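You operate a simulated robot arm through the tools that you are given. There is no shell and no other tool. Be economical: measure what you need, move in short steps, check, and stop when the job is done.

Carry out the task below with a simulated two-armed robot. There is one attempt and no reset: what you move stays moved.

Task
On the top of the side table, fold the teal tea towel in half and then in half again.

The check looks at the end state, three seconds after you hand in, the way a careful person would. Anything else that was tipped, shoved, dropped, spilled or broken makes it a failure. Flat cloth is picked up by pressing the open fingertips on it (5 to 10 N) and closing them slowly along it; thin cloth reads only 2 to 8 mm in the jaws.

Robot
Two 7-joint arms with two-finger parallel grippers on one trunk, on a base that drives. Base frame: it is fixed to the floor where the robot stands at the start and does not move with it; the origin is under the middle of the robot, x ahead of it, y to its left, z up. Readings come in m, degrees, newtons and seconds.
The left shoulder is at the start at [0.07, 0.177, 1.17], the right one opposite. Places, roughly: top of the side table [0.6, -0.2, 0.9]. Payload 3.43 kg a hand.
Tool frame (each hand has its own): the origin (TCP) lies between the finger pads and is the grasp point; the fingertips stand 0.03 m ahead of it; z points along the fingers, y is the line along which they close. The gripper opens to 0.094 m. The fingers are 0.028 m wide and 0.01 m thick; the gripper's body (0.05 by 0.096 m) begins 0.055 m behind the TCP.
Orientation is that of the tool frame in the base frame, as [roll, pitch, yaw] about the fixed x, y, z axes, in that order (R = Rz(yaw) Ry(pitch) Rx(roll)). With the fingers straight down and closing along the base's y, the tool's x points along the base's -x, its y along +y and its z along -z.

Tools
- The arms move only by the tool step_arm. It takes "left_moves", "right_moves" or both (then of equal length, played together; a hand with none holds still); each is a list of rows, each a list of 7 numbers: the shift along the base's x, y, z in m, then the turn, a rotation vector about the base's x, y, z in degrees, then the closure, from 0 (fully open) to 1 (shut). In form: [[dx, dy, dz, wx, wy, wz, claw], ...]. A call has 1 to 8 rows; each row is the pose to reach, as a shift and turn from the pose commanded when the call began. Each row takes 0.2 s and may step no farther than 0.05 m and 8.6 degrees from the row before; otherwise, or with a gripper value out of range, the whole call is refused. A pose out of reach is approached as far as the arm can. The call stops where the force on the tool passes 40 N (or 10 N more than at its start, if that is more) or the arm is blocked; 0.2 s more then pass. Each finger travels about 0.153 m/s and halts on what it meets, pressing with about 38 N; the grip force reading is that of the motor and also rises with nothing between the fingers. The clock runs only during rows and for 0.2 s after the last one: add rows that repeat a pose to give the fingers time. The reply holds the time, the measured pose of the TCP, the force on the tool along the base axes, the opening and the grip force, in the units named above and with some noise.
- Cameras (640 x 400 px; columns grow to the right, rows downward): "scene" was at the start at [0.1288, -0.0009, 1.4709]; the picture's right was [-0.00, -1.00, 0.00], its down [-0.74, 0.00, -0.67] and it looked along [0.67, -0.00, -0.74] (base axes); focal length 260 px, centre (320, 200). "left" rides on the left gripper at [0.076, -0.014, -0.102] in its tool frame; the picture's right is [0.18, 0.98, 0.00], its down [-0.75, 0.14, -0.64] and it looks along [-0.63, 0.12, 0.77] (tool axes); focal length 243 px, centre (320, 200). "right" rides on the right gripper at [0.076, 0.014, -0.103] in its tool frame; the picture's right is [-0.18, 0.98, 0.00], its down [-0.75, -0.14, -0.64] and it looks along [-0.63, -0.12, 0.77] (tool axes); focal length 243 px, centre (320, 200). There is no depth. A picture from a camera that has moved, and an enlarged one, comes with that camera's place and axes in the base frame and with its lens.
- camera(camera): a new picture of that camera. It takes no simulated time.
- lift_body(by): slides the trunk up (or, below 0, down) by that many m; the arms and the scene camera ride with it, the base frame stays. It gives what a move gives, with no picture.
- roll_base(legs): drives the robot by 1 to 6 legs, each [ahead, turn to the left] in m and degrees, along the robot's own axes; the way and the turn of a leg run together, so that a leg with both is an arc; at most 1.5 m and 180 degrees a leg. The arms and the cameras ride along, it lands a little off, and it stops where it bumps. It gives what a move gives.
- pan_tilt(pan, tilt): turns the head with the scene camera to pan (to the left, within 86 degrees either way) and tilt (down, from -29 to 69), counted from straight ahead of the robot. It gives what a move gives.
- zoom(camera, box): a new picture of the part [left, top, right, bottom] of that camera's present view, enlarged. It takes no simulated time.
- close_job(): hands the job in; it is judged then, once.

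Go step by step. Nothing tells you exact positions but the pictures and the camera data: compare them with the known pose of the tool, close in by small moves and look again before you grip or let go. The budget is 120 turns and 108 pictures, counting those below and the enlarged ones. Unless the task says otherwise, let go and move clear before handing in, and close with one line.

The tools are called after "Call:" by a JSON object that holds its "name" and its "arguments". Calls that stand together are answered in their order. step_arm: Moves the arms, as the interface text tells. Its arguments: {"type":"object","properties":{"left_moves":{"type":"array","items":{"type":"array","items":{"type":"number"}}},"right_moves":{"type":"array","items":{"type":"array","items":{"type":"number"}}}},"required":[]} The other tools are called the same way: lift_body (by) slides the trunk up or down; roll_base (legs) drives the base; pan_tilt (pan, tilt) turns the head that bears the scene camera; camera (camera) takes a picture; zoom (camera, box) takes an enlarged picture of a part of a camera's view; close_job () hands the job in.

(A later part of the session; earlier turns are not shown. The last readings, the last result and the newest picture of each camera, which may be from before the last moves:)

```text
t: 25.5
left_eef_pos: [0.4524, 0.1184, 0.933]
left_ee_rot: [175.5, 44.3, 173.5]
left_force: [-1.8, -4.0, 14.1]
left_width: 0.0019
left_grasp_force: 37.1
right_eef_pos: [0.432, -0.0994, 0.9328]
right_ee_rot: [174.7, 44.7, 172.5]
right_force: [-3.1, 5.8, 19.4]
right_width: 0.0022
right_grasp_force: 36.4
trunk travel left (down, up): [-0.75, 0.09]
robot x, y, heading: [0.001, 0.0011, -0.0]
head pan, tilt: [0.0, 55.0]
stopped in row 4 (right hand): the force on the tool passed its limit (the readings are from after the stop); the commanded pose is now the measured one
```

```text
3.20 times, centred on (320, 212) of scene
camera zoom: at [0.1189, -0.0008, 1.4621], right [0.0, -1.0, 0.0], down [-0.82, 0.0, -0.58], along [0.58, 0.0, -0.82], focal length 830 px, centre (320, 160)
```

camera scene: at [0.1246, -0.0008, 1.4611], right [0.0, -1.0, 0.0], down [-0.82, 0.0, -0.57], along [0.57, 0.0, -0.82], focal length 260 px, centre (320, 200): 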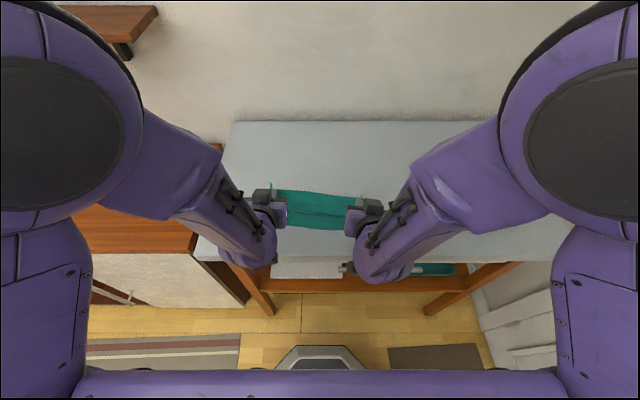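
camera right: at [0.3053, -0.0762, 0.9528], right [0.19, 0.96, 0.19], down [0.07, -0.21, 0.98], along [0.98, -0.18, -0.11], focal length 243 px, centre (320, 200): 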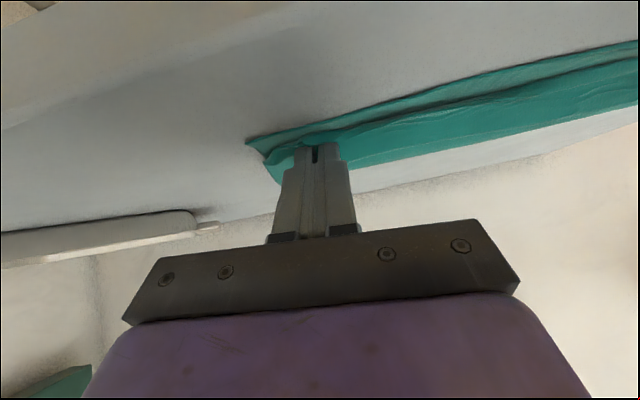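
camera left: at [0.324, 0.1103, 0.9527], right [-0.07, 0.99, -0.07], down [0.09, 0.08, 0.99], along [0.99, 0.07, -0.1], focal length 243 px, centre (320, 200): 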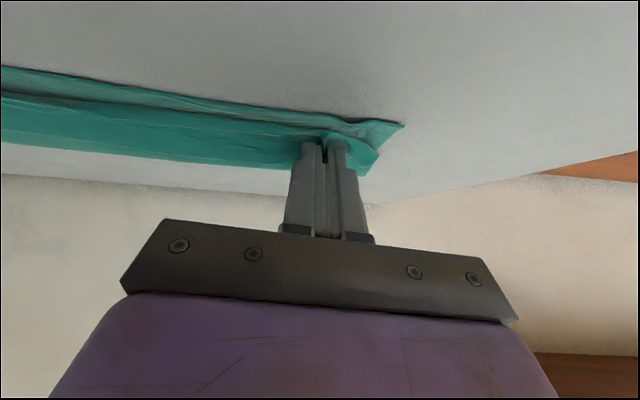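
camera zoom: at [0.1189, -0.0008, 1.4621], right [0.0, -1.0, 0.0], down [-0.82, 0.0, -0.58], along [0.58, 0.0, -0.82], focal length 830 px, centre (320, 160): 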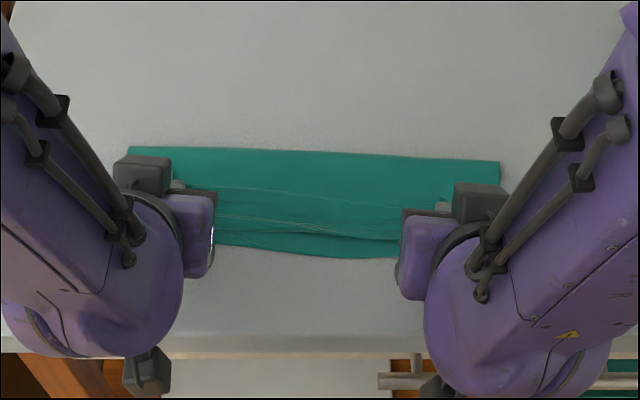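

The edge has landed. I'll release with a slow opening that spreads the corners back out, then back off along the fingers.

Call:
{"name": "step_arm", "arguments": {"left_moves": [[0, 0.001, 0.001, 0, 0, 0, 0.95], [0, 0.003, 0.001, 0, 0, 0, 0.88], [0, 0.004, 0.001, 0, 0, 0, 0.8], [0, 0.005, 0.001, 0, 0, 0, 0.7], [0, 0.006, 0.001, 0, 0, 0, 0.63], [0, 0.006, 0.001, 0, 0, 0, 0.63]], "right_moves": [[0, -0.001, 0.001, 0, 0, 0, 0.95], [0, -0.003, 0.001, 0, 0, 0, 0.88], [0, -0.004, 0.001, 0, 0, 0, 0.8], [0, -0.005, 0.001, 0, 0, 0, 0.7], [0, -0.006, 0.001, 0, 0, 0, 0.63], [0, -0.006, 0.001, 0, 0, 0, 0.63]]}}

Call:
{"name": "camera", "arguments": {"camera": "left"}}

Call:
{"name": "camera", "arguments": {"camera": "right"}}

```text
t: 26.9
left_eef_pos: [0.453, 0.1239, 0.9341]
left_ee_rot: [175.6, 44.3, 173.5]
left_force: [-0.2, -0.4, 10.1]
left_width: 0.0352
left_grasp_force: 0.8
right_eef_pos: [0.4325, -0.1036, 0.9338]
right_ee_rot: [174.7, 44.9, 172.5]
right_force: [-2.2, 7.3, 21.6]
right_width: 0.03
right_grasp_force: 0.1
trunk travel left (down, up): [-0.75, 0.09]
robot x, y, heading: [0.0041, 0.0012, 0.2]
head pan, tilt: [0.0, 55.0]
stopped in row 6 (right hand): the force on the tool passed its limit (the readings are from after the stop); the commanded pose is now the measured one
```

```text
76 pictures are left
camera left: at [0.3239, 0.1162, 0.9532], right [-0.07, 0.99, -0.07], down [0.09, 0.08, 0.99], along [0.99, 0.07, -0.1], focal length 243 px, centre (320, 200)
```

left: 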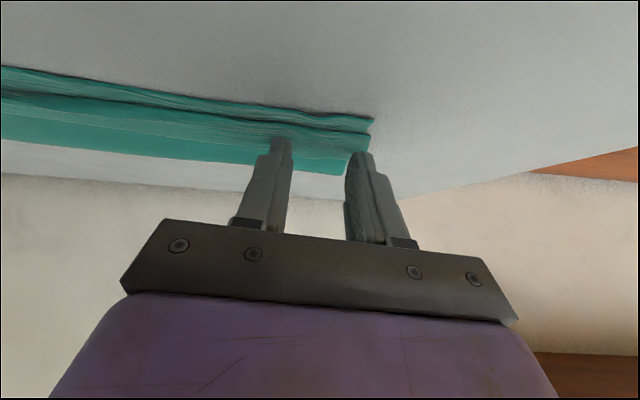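

```text
75 pictures are left
camera right: at [0.3069, -0.0812, 0.9527], right [0.19, 0.96, 0.2], down [0.06, -0.21, 0.98], along [0.98, -0.17, -0.1], focal length 243 px, centre (320, 200)
```

right: 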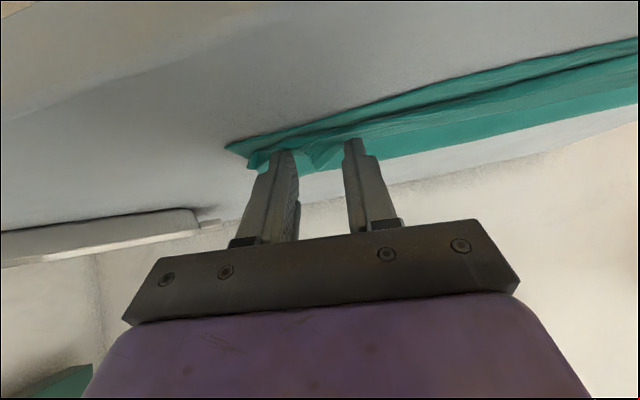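

Both corners have spread. I'll lift the hands straight off, then take them up and out of view.

Call:
{"name": "step_arm", "arguments": {"left_moves": [[0, 0, 0.004, 0, 0, 0, 0.63], [0, 0, 0.012, 0, 0, 0, 0.63], [0, 0, 0.03, 0, 5, 0, 0.63], [0, 0.01, 0.06, 0, 13, 0, 0.63], [0, 0.03, 0.09, 0, 21, 0, 0.63], [0, 0.06, 0.12, 0, 29, 0, 0.63], [0, 0.09, 0.14, 0, 37, 0, 0.63], [0, 0.12, 0.15, 0, 44, 0, 0.63]], "right_moves": [[0, 0, 0.004, 0, 0, 0, 0.63], [0, 0, 0.012, 0, 0, 0, 0.63], [0, 0, 0.03, 0, 5, 0, 0.63], [0, -0.01, 0.06, 0, 13, 0, 0.63], [0, -0.03, 0.09, 0, 21, 0, 0.63], [0, -0.06, 0.12, 0, 29, 0, 0.63], [0, -0.09, 0.14, 0, 37, 0, 0.63], [0, -0.12, 0.15, 0, 44, 0, 0.63]]}}

Call:
{"name": "zoom", "arguments": {"camera": "scene", "box": [220, 150, 420, 275]}}

```text
t: 28.7
left_eef_pos: [0.4564, 0.2459, 1.0811]
left_ee_rot: [-179.8, 0.1, 175.2]
left_force: [0.6, -0.1, -0.7]
left_width: 0.035
left_grasp_force: 0.1
right_eef_pos: [0.4348, -0.2242, 1.0805]
right_ee_rot: [-179.9, 0.6, 174.8]
right_force: [-0.2, 0.3, -0.3]
right_width: 0.0349
right_grasp_force: 0.0
right hand out of reach, approached as far as the arm can: row 5
trunk travel left (down, up): [-0.75, 0.09]
robot x, y, heading: [0.0043, 0.0013, -0.3]
head pan, tilt: [0.0, 55.0]
```

```text
3.20 times, centred on (320, 212) of scene
camera zoom: at [0.1263, 0.0028, 1.4608], right [0.0, -1.0, 0.0], down [-0.82, 0.0, -0.57], along [0.57, 0.0, -0.82], focal length 830 px, centre (320, 160)
```

zoom: 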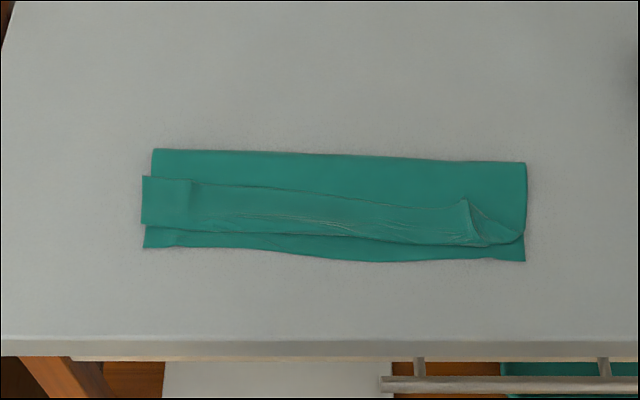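

Something looks off: a strip of the upper layer seems creased or folded back. I'll zoom in on both ends.

Call:
{"name": "zoom", "arguments": {"camera": "scene", "box": [255, 185, 319, 240]}}

Call:
{"name": "zoom", "arguments": {"camera": "scene", "box": [330, 185, 394, 240]}}

Call:
{"name": "camera", "arguments": {"camera": "left"}}

```text
7.27 times, centred on (287, 212) of scene
camera zoom: at [0.1263, 0.0028, 1.4608], right [0.0, -1.0, 0.0], down [-0.82, 0.0, -0.57], along [0.57, 0.0, -0.82], focal length 1887 px, centre (560, 109)
```

zoom: 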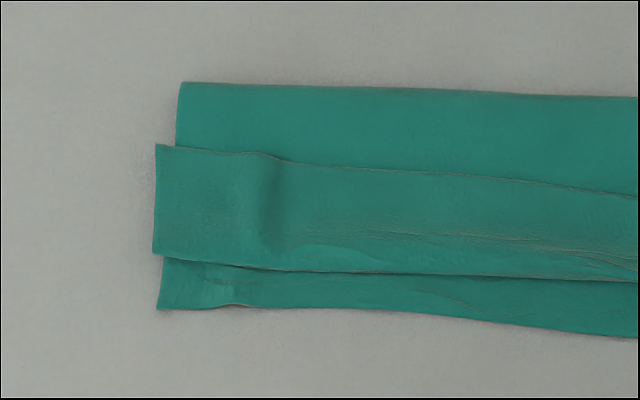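

```text
7.27 times, centred on (362, 212) of scene
camera zoom: at [0.1263, 0.0028, 1.4608], right [0.0, -1.0, 0.0], down [-0.82, 0.0, -0.57], along [0.57, 0.0, -0.82], focal length 1887 px, centre (14, 109)
```

zoom: 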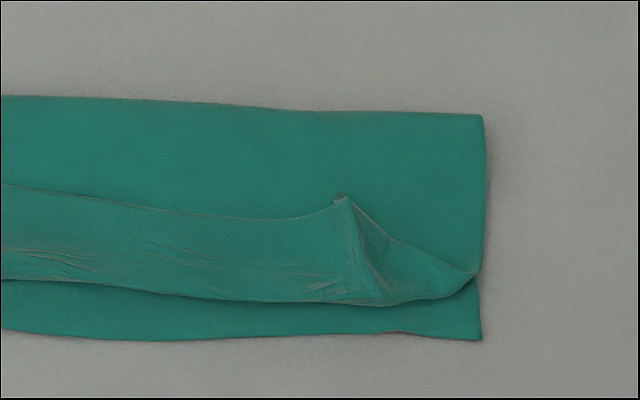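

```text
71 pictures are left
camera left: at [0.3779, 0.2391, 1.1836], right [-0.1, 0.99, 0.0], down [0.76, 0.08, 0.64], along [0.64, 0.06, -0.77], focal length 243 px, centre (320, 200)
```

left: 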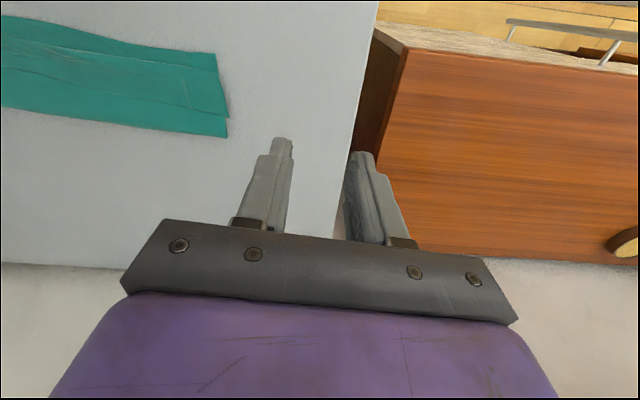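

The edge strip (about 4.5 cm) flipped back over the flap when the hands lifted away. I'll re-grip the strip's free edge at both ends, where the pinch ridges remain (about (0.482, 0.110) and (0.467, -0.113)). Then I'll lay it down again, this time withdrawing toward -x.

Call:
{"name": "step_arm", "arguments": {"left_moves": [[0.005, -0.03, -0.03, 0, 0, 0, 0.63], [0.01, -0.06, -0.06, 0, 0, 0, 0.63], [0.016, -0.09, -0.09, 0, 0, 0, 0.63], [0.022, -0.118, -0.115, 0, 0, 0, 0.63], [0.026, -0.136, -0.131, 0, 0, 0, 0.63], [0.026, -0.136, -0.131, 0, 0, 0, 0.63]], "right_moves": [[0.006, 0.022, -0.03, 0, 0, 0, 0.63], [0.012, 0.044, -0.06, 0, 0, 0, 0.63], [0.02, 0.07, -0.09, 0, 0, 0, 0.63], [0.027, 0.092, -0.115, 0, 0, 0, 0.63], [0.032, 0.111, -0.13, 0, 0, 0, 0.63], [0.032, 0.111, -0.13, 0, 0, 0, 0.63]]}}

Call:
{"name": "zoom", "arguments": {"camera": "left", "box": [200, 60, 440, 210]}}

Call:
{"name": "zoom", "arguments": {"camera": "right", "box": [200, 60, 440, 210]}}

```text
t: 30.1
left_eef_pos: [0.4812, 0.1079, 0.9528]
left_ee_rot: [180.0, 0.3, 175.4]
left_force: [-0.4, -0.8, -0.1]
left_width: 0.0349
left_grasp_force: 0.1
right_eef_pos: [0.4645, -0.115, 0.9518]
right_ee_rot: [180.0, 0.7, 174.8]
right_force: [-0.3, -0.8, -0.3]
right_width: 0.0349
right_grasp_force: 0.1
trunk travel left (down, up): [-0.75, 0.09]
robot x, y, heading: [0.0029, -0.0037, -0.1]
head pan, tilt: [0.0, 55.0]
```

```text
2.67 times, centred on (320, 135) of left
camera zoom: at [0.4025, 0.1002, 1.0546], right [-0.1, 0.99, 0.0], down [0.76, 0.08, 0.65], along [0.64, 0.07, -0.76], focal length 647 px, centre (320, 373)
```

zoom: 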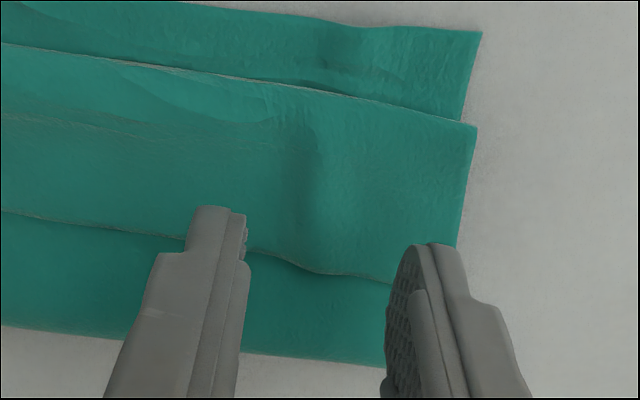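

```text
2.67 times, centred on (320, 135) of right
camera zoom: at [0.3882, -0.0921, 1.0532], right [0.27, 0.96, 0.0], down [0.73, -0.21, 0.65], along [0.63, -0.18, -0.76], focal length 647 px, centre (320, 373)
```

zoom: 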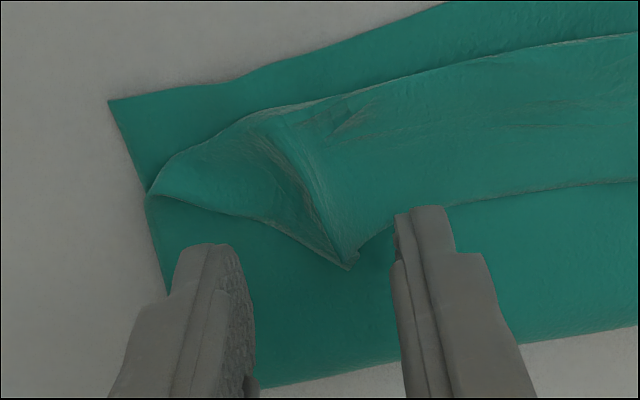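

The far line of the strip is its free edge, with the pinch ridges standing right between the jaws. I'll lower onto them and press only lightly.

Call:
{"name": "step_arm", "arguments": {"left_moves": [[0, 0.002, -0.008, 0, 0, 0, 0.63], [0, 0.002, -0.014, 0, 0, 0, 0.63], [0, 0.002, -0.017, 0, 0, 0, 0.63], [0, 0.002, -0.017, 0, 0, 0, 0.63]], "right_moves": [[0, 0.003, -0.008, 0, 0, 0, 0.63], [0, 0.006, -0.013, 0, 0, 0, 0.63], [0, 0.006, -0.016, 0, 0, 0, 0.63], [0, 0.006, -0.016, 0, 0, 0, 0.63]]}}

```text
t: 31.1
left_eef_pos: [0.4806, 0.1085, 0.9315]
left_ee_rot: [-180.0, 0.3, 175.3]
left_force: [0.5, -0.3, 2.9]
left_width: 0.0347
left_grasp_force: 0.0
right_eef_pos: [0.4661, -0.1085, 0.9354]
right_ee_rot: [179.9, 0.8, 174.8]
right_force: [1.1, -0.4, -0.5]
right_width: 0.0346
right_grasp_force: 0.1
trunk travel left (down, up): [-0.75, 0.09]
robot x, y, heading: [0.002, 0.0001, -0.0]
head pan, tilt: [0.0, 55.0]
```

Call:
{"name": "step_arm", "arguments": {"left_moves": [[0, 0, 0, 0, 0, 0, 0.63], [0, 0, -0.0002, 0, 0, 0, 0.63], [0, 0, -0.0002, 0, 0, 0, 0.63]], "right_moves": [[0, 0, -0.0012, 0, 0, 0, 0.63], [0, 0, -0.0022, 0, 0, 0, 0.63], [0, 0, -0.0022, 0, 0, 0, 0.63]]}}

Call:
{"name": "zoom", "arguments": {"camera": "right", "box": [200, 60, 440, 210]}}

```text
t: 31.9
left_eef_pos: [0.4805, 0.1078, 0.9335]
left_ee_rot: [180.0, 0.3, 175.3]
left_force: [1.4, 0.7, 4.3]
left_width: 0.0348
left_grasp_force: 0.1
right_eef_pos: [0.4665, -0.1092, 0.933]
right_ee_rot: [180.0, 0.9, 174.6]
right_force: [-0.5, -1.4, 3.2]
right_width: 0.0346
right_grasp_force: 0.0
trunk travel left (down, up): [-0.75, 0.09]
robot x, y, heading: [0.0052, 0.0019, -0.1]
head pan, tilt: [0.0, 55.0]
```

```text
2.67 times, centred on (320, 135) of right
camera zoom: at [0.3897, -0.0859, 1.0343], right [0.27, 0.96, 0.0], down [0.73, -0.21, 0.65], along [0.63, -0.18, -0.76], focal length 647 px, centre (320, 373)
```

zoom: 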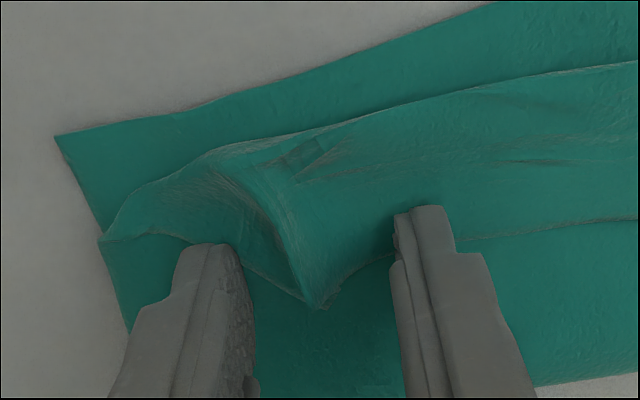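

Contact is light (3 to 4 N) on both sides with the ridges between the fingers. I'll close slowly, lift a little and check which layers came.

Call:
{"name": "step_arm", "arguments": {"left_moves": [[0, 0, 0, 0, 0, 0, 0.7], [0, 0, 0, 0, 0, 0, 0.77], [0, 0, 0, 0, 0, 0, 0.84], [0, 0, 0, 0, 0, 0, 0.92], [0, 0, 0, 0, 0, 0, 1.0], [0, 0, 0, 0, 0, 0, 1.0], [0, 0, 0.01, 0, 0, 0, 1.0], [0, 0, 0.025, 0, 0, 0, 1.0]], "right_moves": [[0, 0, 0, 0, 0, 0, 0.7], [0, 0, 0, 0, 0, 0, 0.77], [0, 0, 0, 0, 0, 0, 0.84], [0, 0, 0, 0, 0, 0, 0.92], [0, 0, 0, 0, 0, 0, 1.0], [0, 0, 0, 0, 0, 0, 1.0], [0, 0, 0.01, 0, 0, 0, 1.0], [0, 0, 0.025, 0, 0, 0, 1.0]]}}

Call:
{"name": "camera", "arguments": {"camera": "left"}}

Call:
{"name": "camera", "arguments": {"camera": "right"}}

Call:
{"name": "zoom", "arguments": {"camera": "scene", "box": [220, 150, 420, 275]}}

```text
t: 33.7
left_eef_pos: [0.4793, 0.1079, 0.9581]
left_ee_rot: [-179.9, 0.2, 175.3]
left_force: [0.6, -4.3, -0.1]
left_width: 0.0035
left_grasp_force: 37.8
right_eef_pos: [0.464, -0.111, 0.9584]
right_ee_rot: [179.9, 0.7, 174.8]
right_force: [0.0, 4.1, 0.8]
right_width: 0.0022
right_grasp_force: 36.5
trunk travel left (down, up): [-0.75, 0.09]
robot x, y, heading: [0.003, 0.0016, -0.1]
head pan, tilt: [0.0, 55.0]
```

```text
67 pictures are left
camera left: at [0.401, 0.1021, 1.0614], right [-0.1, 0.99, 0.0], down [0.76, 0.08, 0.65], along [0.64, 0.07, -0.76], focal length 243 px, centre (320, 200)
```

left: 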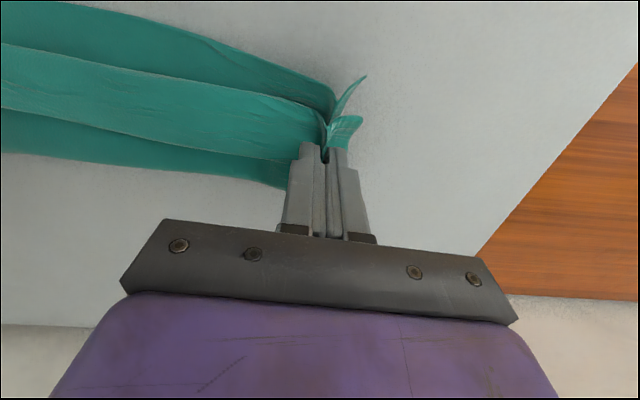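

```text
66 pictures are left
camera right: at [0.3882, -0.0867, 1.0597], right [0.27, 0.96, 0.0], down [0.73, -0.21, 0.65], along [0.63, -0.18, -0.76], focal length 243 px, centre (320, 200)
```

right: 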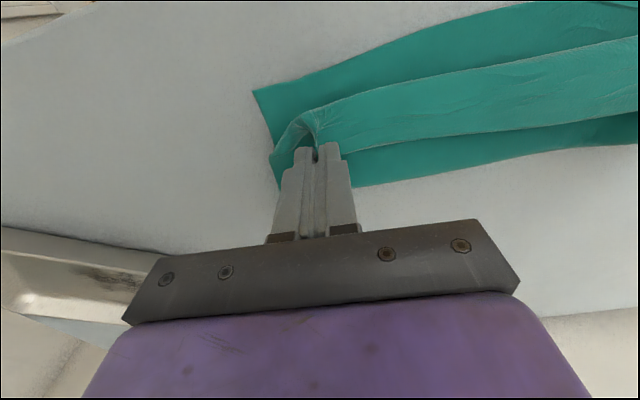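

```text
3.20 times, centred on (320, 212) of scene
camera zoom: at [0.1225, -0.0008, 1.4612], right [0.0, -1.0, 0.0], down [-0.82, 0.0, -0.57], along [0.57, 0.0, -0.82], focal length 830 px, centre (320, 160)
```

zoom: 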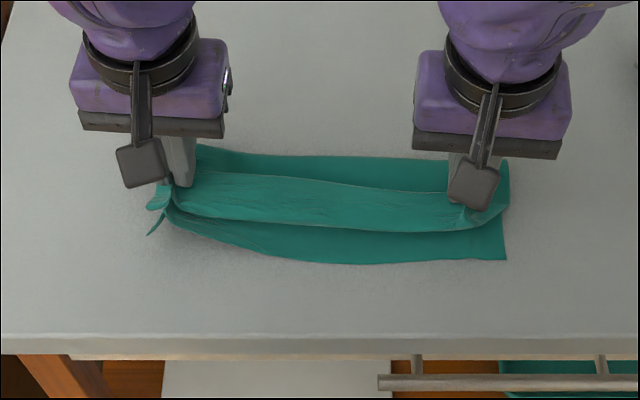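

The right hand has only the top strip, but the left picked up all the layers. I'll lower and release the left, keep the right grip, and lift the strip with the right hand to peel it back.

Call:
{"name": "step_arm", "arguments": {"left_moves": [[0, 0, -0.01, 0, 0, 0, 1.0], [0, 0, -0.024, 0, 0, 0, 1.0], [0, 0, -0.0245, 0, 0, 0, 0.9], [0, 0.002, -0.0245, 0, 0, 0, 0.75], [0, 0.004, -0.0245, 0, 0, 0, 0.6], [0, 0.004, -0.0245, 0, 0, 0, 0.55], [0, 0.004, -0.015, 0, 0, 0, 0.5], [0, 0.004, 0.0, 0, 0, 0, 0.5]], "right_moves": [[0, 0, 0, 0, 0, 0, 1.0], [0, 0, 0, 0, 0, 0, 1.0], [0, 0, 0, 0, 0, 0, 1.0], [0, 0, 0, 0, 0, 0, 1.0], [0, 0, 0, 0, 0, 0, 1.0], [0, 0, 0, 0, 0, 0, 1.0], [0, 0, 0, 0, 0, 0, 1.0], [0, 0, 0, 0, 0, 0, 1.0]]}}

Call:
{"name": "camera", "arguments": {"camera": "left"}}

```text
t: 35.5
left_eef_pos: [0.4805, 0.113, 0.9603]
left_ee_rot: [-180.0, 0.2, 175.4]
left_force: [0.8, -0.3, -0.8]
left_width: 0.0469
left_grasp_force: 0.0
right_eef_pos: [0.4647, -0.1101, 0.9576]
right_ee_rot: [179.8, 0.8, 174.7]
right_force: [-0.8, -0.2, -0.4]
right_width: 0.002
right_grasp_force: 37.2
trunk travel left (down, up): [-0.75, 0.09]
robot x, y, heading: [0.0032, 0.003, -0.0]
head pan, tilt: [0.0, 55.0]
```

```text
64 pictures are left
camera left: at [0.4015, 0.1051, 1.0618], right [-0.1, 0.99, 0.0], down [0.76, 0.08, 0.65], along [0.64, 0.07, -0.76], focal length 243 px, centre (320, 200)
```

left: 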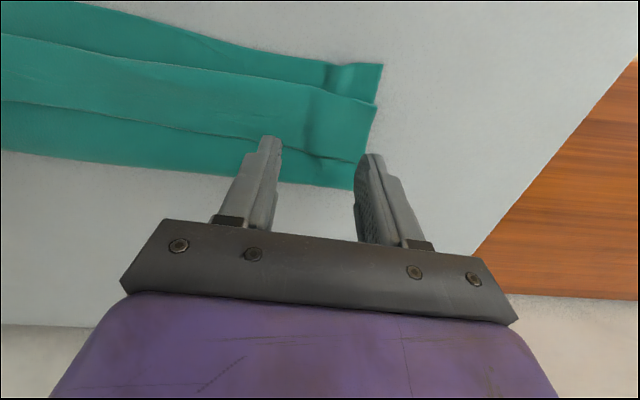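

The left end lies flat again. I'll move the left hand aside and raise the right to peel the flap open.

Call:
{"name": "step_arm", "arguments": {"left_moves": [[0, 0.01, 0.02, 0, 0, 0, 0.5], [0, 0.03, 0.04, 0, 0, 0, 0.5], [0, 0.05, 0.06, 0, 0, 0, 0.5], [0, 0.07, 0.08, 0, 0, 0, 0.5]], "right_moves": [[0, 0.003, 0.02, 0, 0, 0, 1.0], [0, 0.006, 0.04, 0, 0, 0, 1.0], [0, 0.01, 0.055, 0, -5, 0, 1.0], [0, 0.015, 0.07, 0, -10, 0, 1.0]]}}

Call:
{"name": "zoom", "arguments": {"camera": "scene", "box": [220, 150, 420, 275]}}

Call:
{"name": "camera", "arguments": {"camera": "right"}}

```text
t: 36.5
left_eef_pos: [0.4792, 0.1849, 1.0384]
left_ee_rot: [-179.8, 0.4, 175.3]
left_force: [0.1, -0.5, 0.9]
left_width: 0.0472
left_grasp_force: 0.1
right_eef_pos: [0.4657, -0.0929, 1.0299]
right_ee_rot: [179.1, 10.9, 174.7]
right_force: [-1.0, 0.5, -0.6]
right_width: 0.0021
right_grasp_force: 37.3
trunk travel left (down, up): [-0.75, 0.09]
robot x, y, heading: [0.0019, -0.0036, -0.0]
head pan, tilt: [0.0, 55.0]
```

```text
3.20 times, centred on (320, 212) of scene
camera zoom: at [0.1215, 0.001, 1.4613], right [0.0, -1.0, 0.0], down [-0.82, 0.0, -0.57], along [0.57, 0.0, -0.82], focal length 830 px, centre (320, 160)
```

zoom: 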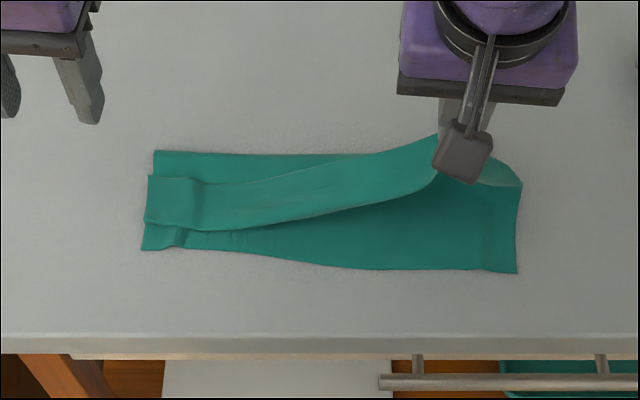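

```text
62 pictures are left
camera right: at [0.3729, -0.0699, 1.1156], right [0.27, 0.96, 0.05], down [0.6, -0.21, 0.77], along [0.75, -0.18, -0.64], focal length 243 px, centre (320, 200)
```

right: 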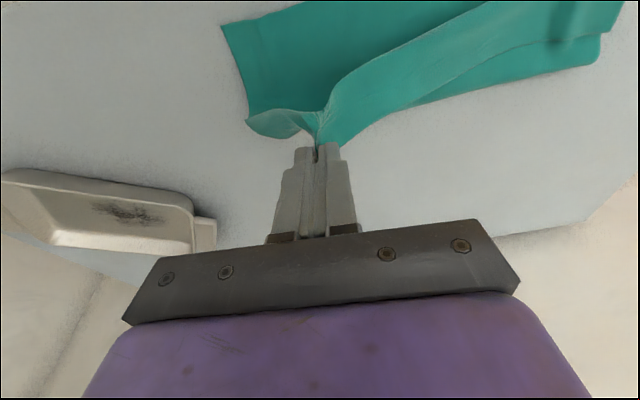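

The right side is peeling nicely. I'll pull it toward the far side and over toward the middle, so that the left part of the strip unrolls too.

Call:
{"name": "step_arm", "arguments": {"right_moves": [[0.02, 0.01, 0.015, 0, 2, 0, 1.0], [0.045, 0.02, 0.025, 0, 4, 0, 1.0], [0.075, 0.035, 0.03, 0, 6, 0, 1.0], [0.105, 0.05, 0.03, 0, 8, 0, 1.0], [0.135, 0.065, 0.025, 0, 10, 0, 1.0], [0.16, 0.08, 0.01, 0, 10, 0, 1.0]]}}

Call:
{"name": "zoom", "arguments": {"camera": "scene", "box": [220, 150, 420, 275]}}

Call:
{"name": "camera", "arguments": {"camera": "left"}}

```text
t: 37.9
left_eef_pos: [0.482, 0.1839, 1.0375]
left_ee_rot: [-179.9, 0.1, 175.3]
left_force: [0.6, 0.2, 0.0]
left_width: 0.0468
left_grasp_force: 0.0
right_eef_pos: [0.6276, -0.0097, 1.0385]
right_ee_rot: [180.0, 0.6, 174.7]
right_force: [-0.6, -0.8, -1.0]
right_width: 0.0022
right_grasp_force: 36.5
trunk travel left (down, up): [-0.75, 0.09]
robot x, y, heading: [-0.0022, -0.0009, 0.2]
head pan, tilt: [0.0, 55.0]
```

```text
3.20 times, centred on (320, 212) of scene
camera zoom: at [0.1264, -0.0001, 1.461], right [0.0, -1.0, 0.0], down [-0.82, 0.0, -0.57], along [0.57, 0.0, -0.82], focal length 830 px, centre (320, 160)
```

zoom: 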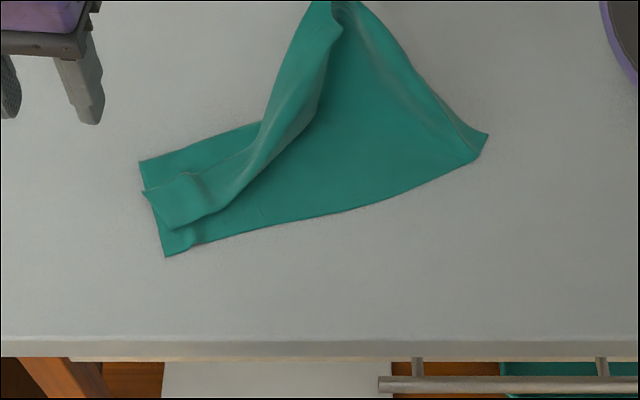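

```text
60 pictures are left
camera left: at [0.4037, 0.177, 1.1402], right [-0.1, 0.99, 0.0], down [0.76, 0.08, 0.64], along [0.64, 0.06, -0.77], focal length 243 px, centre (320, 200)
```

left: 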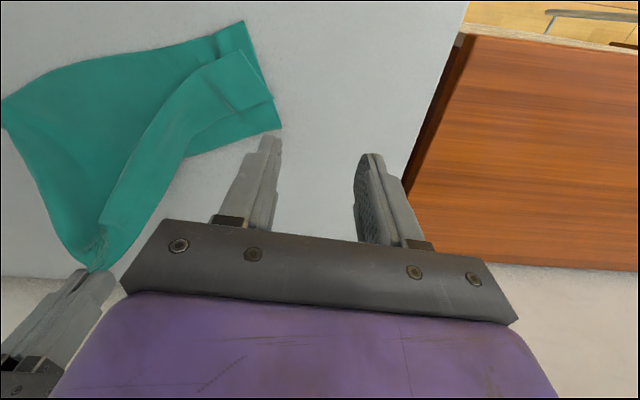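

The towel got pulled askew. I'll take the right corner back to its original far-right place to re-flatten that side, then deal with the left end.

Call:
{"name": "step_arm", "arguments": {"right_moves": [[0.0, -0.025, 0.01, 0, 0, 0, 1.0], [0.0, -0.05, 0.01, 0, 0, 0, 1.0], [0.0, -0.075, 0.0, 0, 0, 0, 1.0], [0.005, -0.1, -0.02, 0, 0, 0, 1.0], [0.01, -0.115, -0.05, 0, 0, 0, 1.0], [0.01, -0.12, -0.08, 0, 0, 0, 1.0]]}}

Call:
{"name": "zoom", "arguments": {"camera": "scene", "box": [220, 140, 420, 265]}}

```text
t: 39.3
left_eef_pos: [0.4812, 0.1842, 1.0378]
left_ee_rot: [180.0, 0.3, 175.3]
left_force: [0.1, -0.4, 0.0]
left_width: 0.0469
left_grasp_force: 0.1
right_eef_pos: [0.6358, -0.1325, 0.9584]
right_ee_rot: [180.0, 0.8, 174.8]
right_force: [1.6, -0.6, 0.3]
right_width: 0.002
right_grasp_force: 36.3
trunk travel left (down, up): [-0.75, 0.09]
robot x, y, heading: [0.0004, 0.0022, -0.0]
head pan, tilt: [0.0, 55.0]
```

```text
3.20 times, centred on (320, 202) of scene
camera zoom: at [0.1244, -0.0007, 1.4611], right [0.0, -1.0, 0.0], down [-0.82, 0.0, -0.57], along [0.57, 0.0, -0.82], focal length 830 px, centre (320, 192)
```

zoom: 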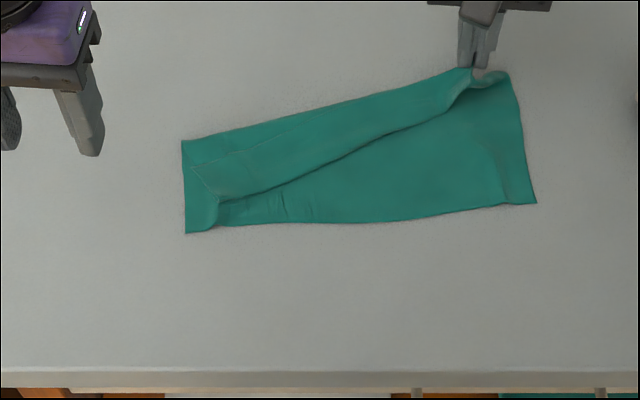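

The right side is open again; at the left the strip is still doubled back. I'll press closed left fingertips on that strip and drag it toward +x to unroll it.

Call:
{"name": "step_arm", "arguments": {"left_moves": [[0.01, -0.03, -0.02, 0, 0, 0, 0.8], [0.02, -0.06, -0.045, 0, 0, 0, 1.0], [0.035, -0.085, -0.07, 0, 0, 0, 1.0], [0.042, -0.099, -0.09, 0, 0, 0, 1.0], [0.042, -0.099, -0.097, 0, 0, 0, 1.0]]}}

Call:
{"name": "camera", "arguments": {"camera": "left"}}

```text
t: 40.5
left_eef_pos: [0.523, 0.0857, 0.9421]
left_ee_rot: [180.0, 0.2, 175.3]
left_force: [0.4, 0.8, 0.2]
left_width: 0.0
left_grasp_force: 32.9
right_eef_pos: [0.6354, -0.1322, 0.9584]
right_ee_rot: [179.9, 0.8, 174.8]
right_force: [0.3, 0.3, 0.0]
right_width: 0.0024
right_grasp_force: 36.7
trunk travel left (down, up): [-0.75, 0.09]
robot x, y, heading: [0.0029, -0.0031, 0.2]
head pan, tilt: [0.0, 55.0]
```

```text
58 pictures are left
camera left: at [0.4445, 0.0785, 1.0448], right [-0.1, 0.99, 0.0], down [0.76, 0.08, 0.65], along [0.64, 0.06, -0.76], focal length 243 px, centre (320, 200)
```

left: 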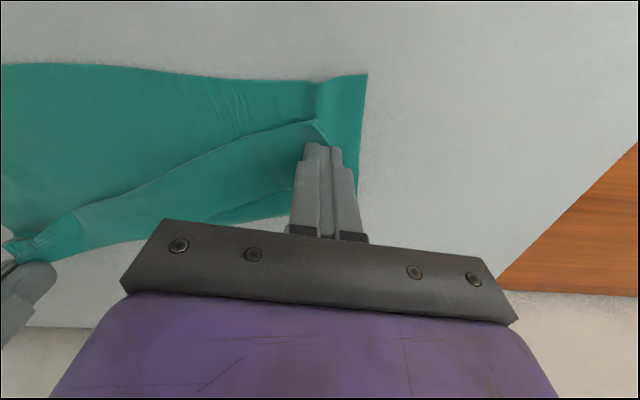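

Call:
{"name": "step_arm", "arguments": {"left_moves": [[-0.005, 0, -0.006, 0, 0, 0, 1.0], [-0.005, 0, -0.0095, 0, 0, 0, 1.0], [-0.005, 0, -0.0095, 0, 0, 0, 1.0]]}}

```text
t: 41.3
left_eef_pos: [0.5207, 0.0848, 0.9327]
left_ee_rot: [-180.0, 0.3, 175.4]
left_force: [0.0, -0.3, 8.2]
left_width: 0.0
left_grasp_force: 33.7
right_eef_pos: [0.6347, -0.1321, 0.9593]
right_ee_rot: [179.8, 0.8, 174.8]
right_force: [0.0, -0.5, -0.6]
right_width: 0.0025
right_grasp_force: 36.9
trunk travel left (down, up): [-0.75, 0.09]
robot x, y, heading: [0.0053, 0.0005, -0.2]
head pan, tilt: [0.0, 55.0]
```

Call:
{"name": "step_arm", "arguments": {"left_moves": [[0.008, 0.001, 0.0003, 0, 0, 0, 1.0], [0.018, 0.003, 0.0004, 0, 0, 0, 1.0], [0.03, 0.005, 0.0004, 0, 0, 0, 1.0], [0.042, 0.007, 0.0004, 0, 0, 0, 1.0], [0.054, 0.009, 0.0004, 0, 0, 0, 1.0]]}}

Call:
{"name": "camera", "arguments": {"camera": "left"}}

Call:
{"name": "zoom", "arguments": {"camera": "scene", "box": [220, 140, 420, 265]}}

```text
t: 42.5
left_eef_pos: [0.5707, 0.0936, 0.9328]
left_ee_rot: [179.9, 0.3, 175.3]
left_force: [-1.9, -0.4, 3.7]
left_width: 0.0
left_grasp_force: 33.4
right_eef_pos: [0.6348, -0.1331, 0.9589]
right_ee_rot: [179.9, 0.9, 174.7]
right_force: [0.4, 0.3, 0.1]
right_width: 0.0022
right_grasp_force: 36.9
trunk travel left (down, up): [-0.75, 0.09]
robot x, y, heading: [0.0044, -0.0031, -0.1]
head pan, tilt: [0.0, 55.0]
```

```text
57 pictures are left
camera left: at [0.492, 0.0863, 1.0356], right [-0.1, 0.99, 0.0], down [0.76, 0.08, 0.65], along [0.64, 0.07, -0.76], focal length 243 px, centre (320, 200)
```

left: 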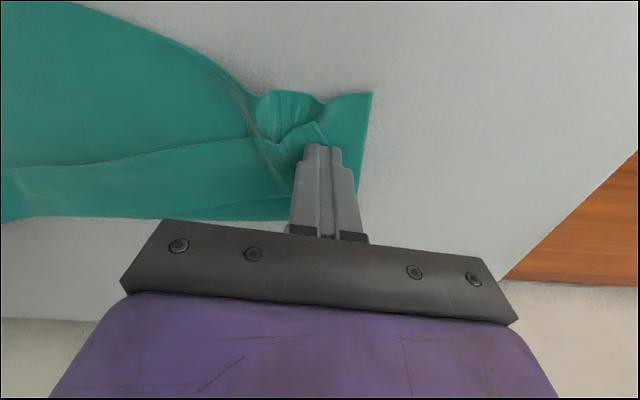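

```text
3.20 times, centred on (320, 202) of scene
camera zoom: at [0.1237, -0.0008, 1.4611], right [0.0, -1.0, 0.0], down [-0.82, 0.0, -0.57], along [0.57, 0.0, -0.82], focal length 830 px, centre (320, 192)
```

zoom: 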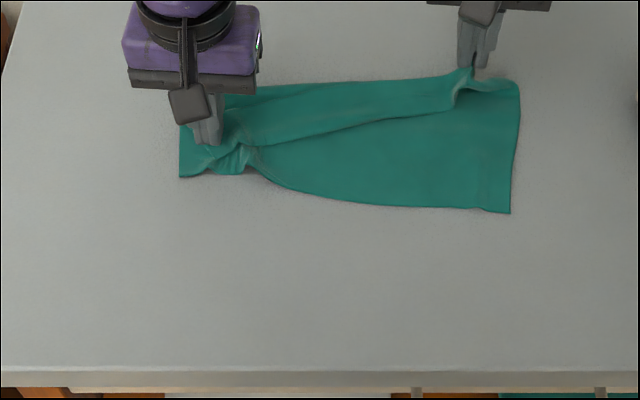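

Dragging moved all the layers together, so I'll drag back to undo the bunching. New plan: grip the two near corners, which are single-layer there, and lift so the towel hangs and unrolls by gravity. Then I can lay it down as a fold, with no finger tilt needed.

Call:
{"name": "step_arm", "arguments": {"left_moves": [[-0.012, -0.002, 0, 0, 0, 0, 1.0], [-0.024, -0.004, 0, 0, 0, 0, 1.0], [-0.036, -0.006, 0, 0, 0, 0, 1.0], [-0.048, -0.008, 0, 0, 0, 0, 1.0], [-0.048, -0.008, 0.01, 0, 0, 0, 1.0], [-0.05, 0.0, 0.04, 0, 0, 0, 0.8]], "right_moves": [[0, 0, -0.008, 0, 0, 0, 1.0], [0, 0, -0.016, 0, 0, 0, 1.0], [0, 0, -0.022, 0, 0, 0, 0.85], [0, 0, -0.022, 0, 0, 0, 0.6], [0, 0, -0.022, 0, 0, 0, 0.4], [0, 0, 0.02, 0, 0, 0, 0.4]]}}

Call:
{"name": "step_arm", "arguments": {"left_moves": [[0, 0.03, 0.03, 0, 0, 0, 0.63], [0, 0.05, 0.06, 0, 0, 0, 0.63]], "right_moves": [[0, -0.01, 0.03, 0, 0, 0, 0.63], [-0.01, -0.03, 0.06, 0, 0, 0, 0.63]]}}

Call:
{"name": "zoom", "arguments": {"camera": "scene", "box": [220, 140, 420, 265]}}

```text
t: 43.9
left_eef_pos: [0.5198, 0.0952, 0.9759]
left_ee_rot: [-179.8, 0.3, 175.3]
left_force: [1.1, 0.8, -0.5]
left_width: 0.0188
left_grasp_force: 0.0
right_eef_pos: [0.6333, -0.1325, 0.9808]
right_ee_rot: [-180.0, 0.9, 174.8]
right_force: [0.0, -0.5, -0.2]
right_width: 0.0564
right_grasp_force: 0.0
trunk travel left (down, up): [-0.75, 0.09]
robot x, y, heading: [0.0017, -0.0009, 0.1]
head pan, tilt: [0.0, 55.0]
```

```text
t: 44.5
left_eef_pos: [0.5192, 0.1476, 1.0342]
left_ee_rot: [-179.9, 0.4, 175.1]
left_force: [-0.2, 0.0, 0.5]
left_width: 0.0345
left_grasp_force: 0.0
right_eef_pos: [0.6216, -0.1621, 1.0395]
right_ee_rot: [179.9, 1.0, 174.8]
right_force: [0.0, -0.3, -0.4]
right_width: 0.0348
right_grasp_force: 0.2
trunk travel left (down, up): [-0.75, 0.09]
robot x, y, heading: [0.0018, 0.0042, 0.1]
head pan, tilt: [0.0, 55.0]
```

```text
3.20 times, centred on (320, 202) of scene
camera zoom: at [0.12, -0.0006, 1.4614], right [0.0, -1.0, 0.0], down [-0.82, 0.0, -0.58], along [0.58, 0.0, -0.82], focal length 830 px, centre (320, 192)
```

zoom: 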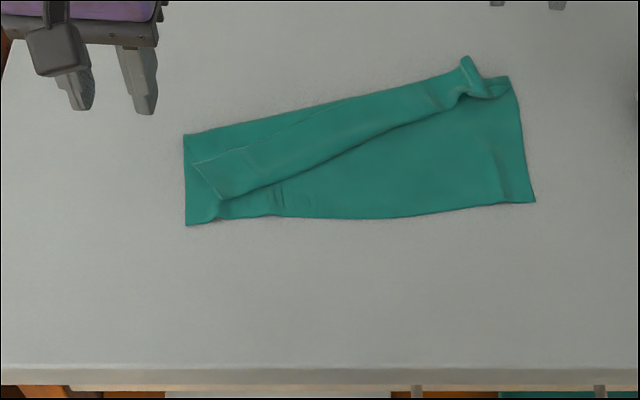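

The towel is back to an orderly shape. The near corners are at about (0.484, 0.106) and (0.507, -0.176), both single-layer. I'll move the hands above them, yawed to match the edge.

Call:
{"name": "step_arm", "arguments": {"left_moves": [[-0.01, -0.02, -0.02, 0, 0, 4, 0.63], [-0.02, -0.045, -0.045, 0, 0, 8, 0.63], [-0.028, -0.065, -0.07, 0, 0, 9.5, 0.63], [-0.03, -0.072, -0.087, 0, 0, 9.5, 0.63], [-0.03, -0.072, -0.087, 0, 0, 9.5, 0.63]], "right_moves": [[-0.03, 0.004, -0.02, 0, 0, 4, 0.63], [-0.06, 0.01, -0.045, 0, 0, 8, 0.63], [-0.09, 0.014, -0.07, 0, 0, 9.5, 0.63], [-0.104, 0.016, -0.09, 0, 0, 9.5, 0.63], [-0.104, 0.016, -0.092, 0, 0, 9.5, 0.63]]}}

Call:
{"name": "zoom", "arguments": {"camera": "left", "box": [200, 60, 440, 210]}}

Call:
{"name": "zoom", "arguments": {"camera": "right", "box": [200, 60, 440, 210]}}

```text
t: 45.7
left_eef_pos: [0.4904, 0.0717, 0.9432]
left_ee_rot: [-180.0, 0.1, -175.2]
left_force: [0.1, 1.0, 0.2]
left_width: 0.0346
left_grasp_force: 0.1
right_eef_pos: [0.5195, -0.1489, 0.9433]
right_ee_rot: [179.9, 0.8, -175.8]
right_force: [1.0, 0.5, 0.7]
right_width: 0.0348
right_grasp_force: 0.1
trunk travel left (down, up): [-0.75, 0.09]
robot x, y, heading: [-0.0016, 0.001, -0.2]
head pan, tilt: [0.0, 55.0]
```

```text
2.67 times, centred on (320, 135) of left
camera zoom: at [0.4141, 0.0504, 1.0461], right [-0.27, 0.96, 0.0], down [0.74, 0.2, 0.65], along [0.62, 0.17, -0.76], focal length 647 px, centre (320, 373)
```

zoom: 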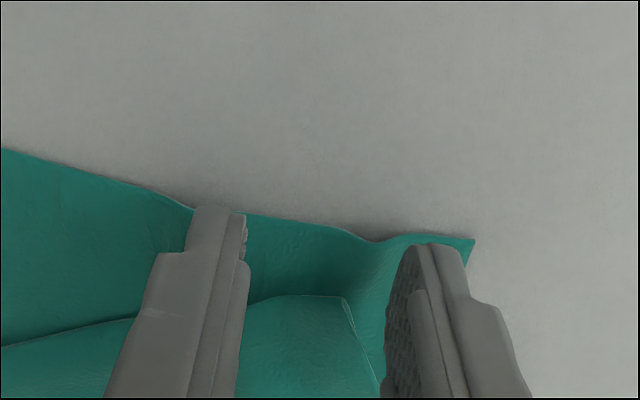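

```text
2.67 times, centred on (320, 135) of right
camera zoom: at [0.4414, -0.1379, 1.0447], right [0.11, 0.99, 0.0], down [0.75, -0.09, 0.65], along [0.65, -0.07, -0.76], focal length 647 px, centre (320, 373)
```

zoom: 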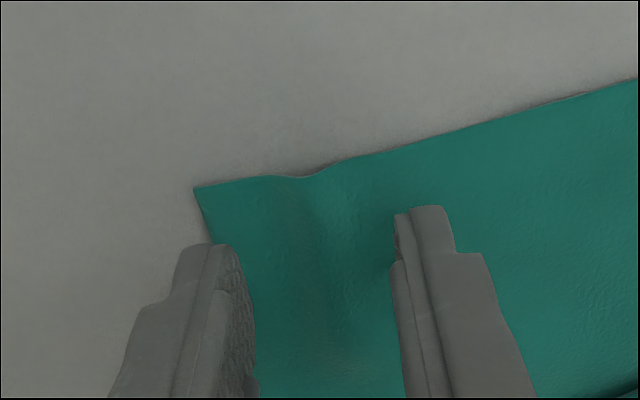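

Both corners are correctly bracketed. I'll shift 3 mm toward the edge and lower to contact.

Call:
{"name": "step_arm", "arguments": {"left_moves": [[-0.004, 0.002, -0.005, 0, 0, 0, 0.63], [-0.004, 0.002, -0.0095, 0, 0, 0, 0.63], [-0.004, 0.002, -0.011, 0, 0, 0, 0.63], [-0.004, 0.002, -0.011, 0, 0, 0, 0.63]], "right_moves": [[-0.003, 0, -0.005, 0, 0, 0, 0.63], [-0.003, 0, -0.0095, 0, 0, 0, 0.63], [-0.003, 0, -0.0115, 0, 0, 0, 0.63], [-0.003, 0, -0.0115, 0, 0, 0, 0.63]]}}

```text
t: 46.7
left_eef_pos: [0.4866, 0.0734, 0.9344]
left_ee_rot: [180.0, 0.3, -175.2]
left_force: [0.6, -1.3, 0.6]
left_width: 0.0348
left_grasp_force: 0.0
right_eef_pos: [0.5183, -0.1492, 0.9324]
right_ee_rot: [179.8, 0.7, -175.7]
right_force: [-0.4, 0.3, 0.6]
right_width: 0.0345
right_grasp_force: 0.0
trunk travel left (down, up): [-0.75, 0.09]
robot x, y, heading: [0.0034, -0.0001, 0.0]
head pan, tilt: [0.0, 55.0]
```

Call:
{"name": "step_arm", "arguments": {"left_moves": [[0, 0, -0.001, 0, 0, 0, 0.63], [0, 0, -0.002, 0, 0, 0, 0.63], [0, 0, -0.002, 0, 0, 0, 0.63]], "right_moves": [[0, 0, -0.001, 0, 0, 0, 0.63], [0, 0, -0.0015, 0, 0, 0, 0.63], [0, 0, -0.0015, 0, 0, 0, 0.63]]}}

```text
t: 47.5
left_eef_pos: [0.4874, 0.0736, 0.9321]
left_ee_rot: [180.0, 0.2, -175.2]
left_force: [-0.7, 1.0, 0.1]
left_width: 0.0348
left_grasp_force: 0.1
right_eef_pos: [0.5203, -0.1497, 0.9331]
right_ee_rot: [179.9, 0.8, -175.7]
right_force: [-0.3, -0.6, -0.5]
right_width: 0.0349
right_grasp_force: 0.1
trunk travel left (down, up): [-0.75, 0.09]
robot x, y, heading: [0.0008, 0.0008, -0.0]
head pan, tilt: [0.0, 55.0]
```

Call:
{"name": "step_arm", "arguments": {"left_moves": [[0, 0, -0.0008, 0, 0, 0, 0.63], [0, 0, -0.0013, 0, 0, 0, 0.63], [0, 0, -0.0013, 0, 0, 0, 0.63]], "right_moves": [[0, 0, -0.0008, 0, 0, 0, 0.63], [0, 0, -0.0015, 0, 0, 0, 0.63], [0, 0, -0.0015, 0, 0, 0, 0.63]]}}

```text
t: 48.3
left_eef_pos: [0.4872, 0.0723, 0.9324]
left_ee_rot: [180.0, 0.2, -175.2]
left_force: [0.2, 0.2, 0.2]
left_width: 0.0345
left_grasp_force: 0.1
right_eef_pos: [0.5196, -0.1486, 0.9319]
right_ee_rot: [179.8, 0.7, -175.8]
right_force: [0.2, -0.8, 3.5]
right_width: 0.0348
right_grasp_force: 0.1
trunk travel left (down, up): [-0.75, 0.09]
robot x, y, heading: [-0.0014, 0.0014, -0.2]
head pan, tilt: [0.0, 55.0]
```

Call:
{"name": "step_arm", "arguments": {"left_moves": [[0, 0, -0.0006, 0, 0, 0, 0.63], [0, 0, -0.0012, 0, 0, 0, 0.63], [0, 0, -0.0012, 0, 0, 0, 0.63]], "right_moves": [[0, 0, -0.0002, 0, 0, 0, 0.63], [0, 0, -0.0003, 0, 0, 0, 0.63], [0, 0, -0.0003, 0, 0, 0, 0.63]]}}

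```text
t: 49.1
left_eef_pos: [0.488, 0.0739, 0.931]
left_ee_rot: [-179.9, 0.4, -175.2]
left_force: [3.1, 1.1, 10.4]
left_width: 0.0344
left_grasp_force: 0.0
right_eef_pos: [0.52, -0.1476, 0.9319]
right_ee_rot: [180.0, 0.7, -175.7]
right_force: [0.4, -0.1, 3.9]
right_width: 0.0347
right_grasp_force: 0.0
trunk travel left (down, up): [-0.75, 0.09]
robot x, y, heading: [0.005, -0.0033, 0.1]
head pan, tilt: [0.0, 55.0]
```

Both hands press lightly now. I'll close slowly, easing the hands toward each other a little.

Call:
{"name": "step_arm", "arguments": {"left_moves": [[0, 0, 0.0003, 0, 0, 0, 0.68], [0, -0.001, 0.0003, 0, 0, 0, 0.73], [0, -0.002, 0.0003, 0, 0, 0, 0.78], [0, -0.003, 0.0003, 0, 0, 0, 0.83], [0, -0.004, 0.0003, 0, 0, 0, 0.88], [0, -0.005, 0.0003, 0, 0, 0, 0.93], [0, -0.006, 0.0003, 0, 0, 0, 1.0], [0, -0.006, 0.0003, 0, 0, 0, 1.0]], "right_moves": [[0, 0, -0.0002, 0, 0, 0, 0.68], [0, 0.001, -0.0002, 0, 0, 0, 0.73], [0, 0.002, -0.0002, 0, 0, 0, 0.78], [0, 0.003, -0.0002, 0, 0, 0, 0.83], [0, 0.004, -0.0002, 0, 0, 0, 0.88], [0, 0.005, -0.0002, 0, 0, 0, 0.93], [0, 0.006, -0.0002, 0, 0, 0, 1.0], [0, 0.006, -0.0002, 0, 0, 0, 1.0]]}}

Call:
{"name": "camera", "arguments": {"camera": "left"}}

Call:
{"name": "camera", "arguments": {"camera": "right"}}

```text
t: 50.9
left_eef_pos: [0.4854, 0.0671, 0.932]
left_ee_rot: [-179.9, 0.3, -175.2]
left_force: [2.7, -3.0, 14.0]
left_width: 0.0027
left_grasp_force: 37.2
right_eef_pos: [0.5173, -0.1424, 0.9321]
right_ee_rot: [-180.0, 0.9, -175.6]
right_force: [-1.5, 3.6, 13.5]
right_width: 0.0019
right_grasp_force: 37.5
trunk travel left (down, up): [-0.75, 0.09]
robot x, y, heading: [-0.0026, -0.0008, -0.2]
head pan, tilt: [0.0, 55.0]
```

```text
52 pictures are left
camera left: at [0.4084, 0.0472, 1.0336], right [-0.27, 0.96, 0.0], down [0.73, 0.2, 0.65], along [0.62, 0.17, -0.76], focal length 243 px, centre (320, 200)
```

left: 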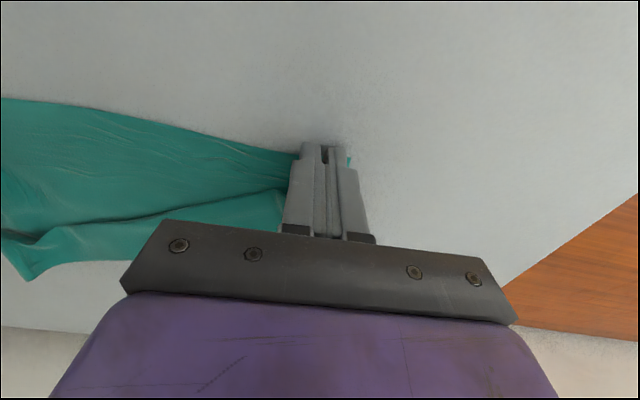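

```text
51 pictures are left
camera right: at [0.4379, -0.1315, 1.0327], right [0.11, 0.99, 0.0], down [0.75, -0.09, 0.65], along [0.65, -0.07, -0.76], focal length 243 px, centre (320, 200)
```

right: 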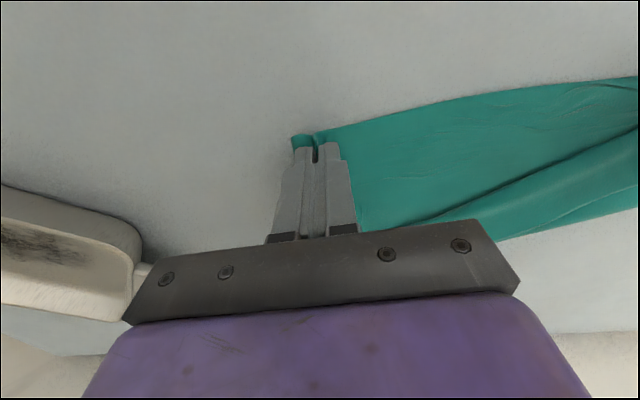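

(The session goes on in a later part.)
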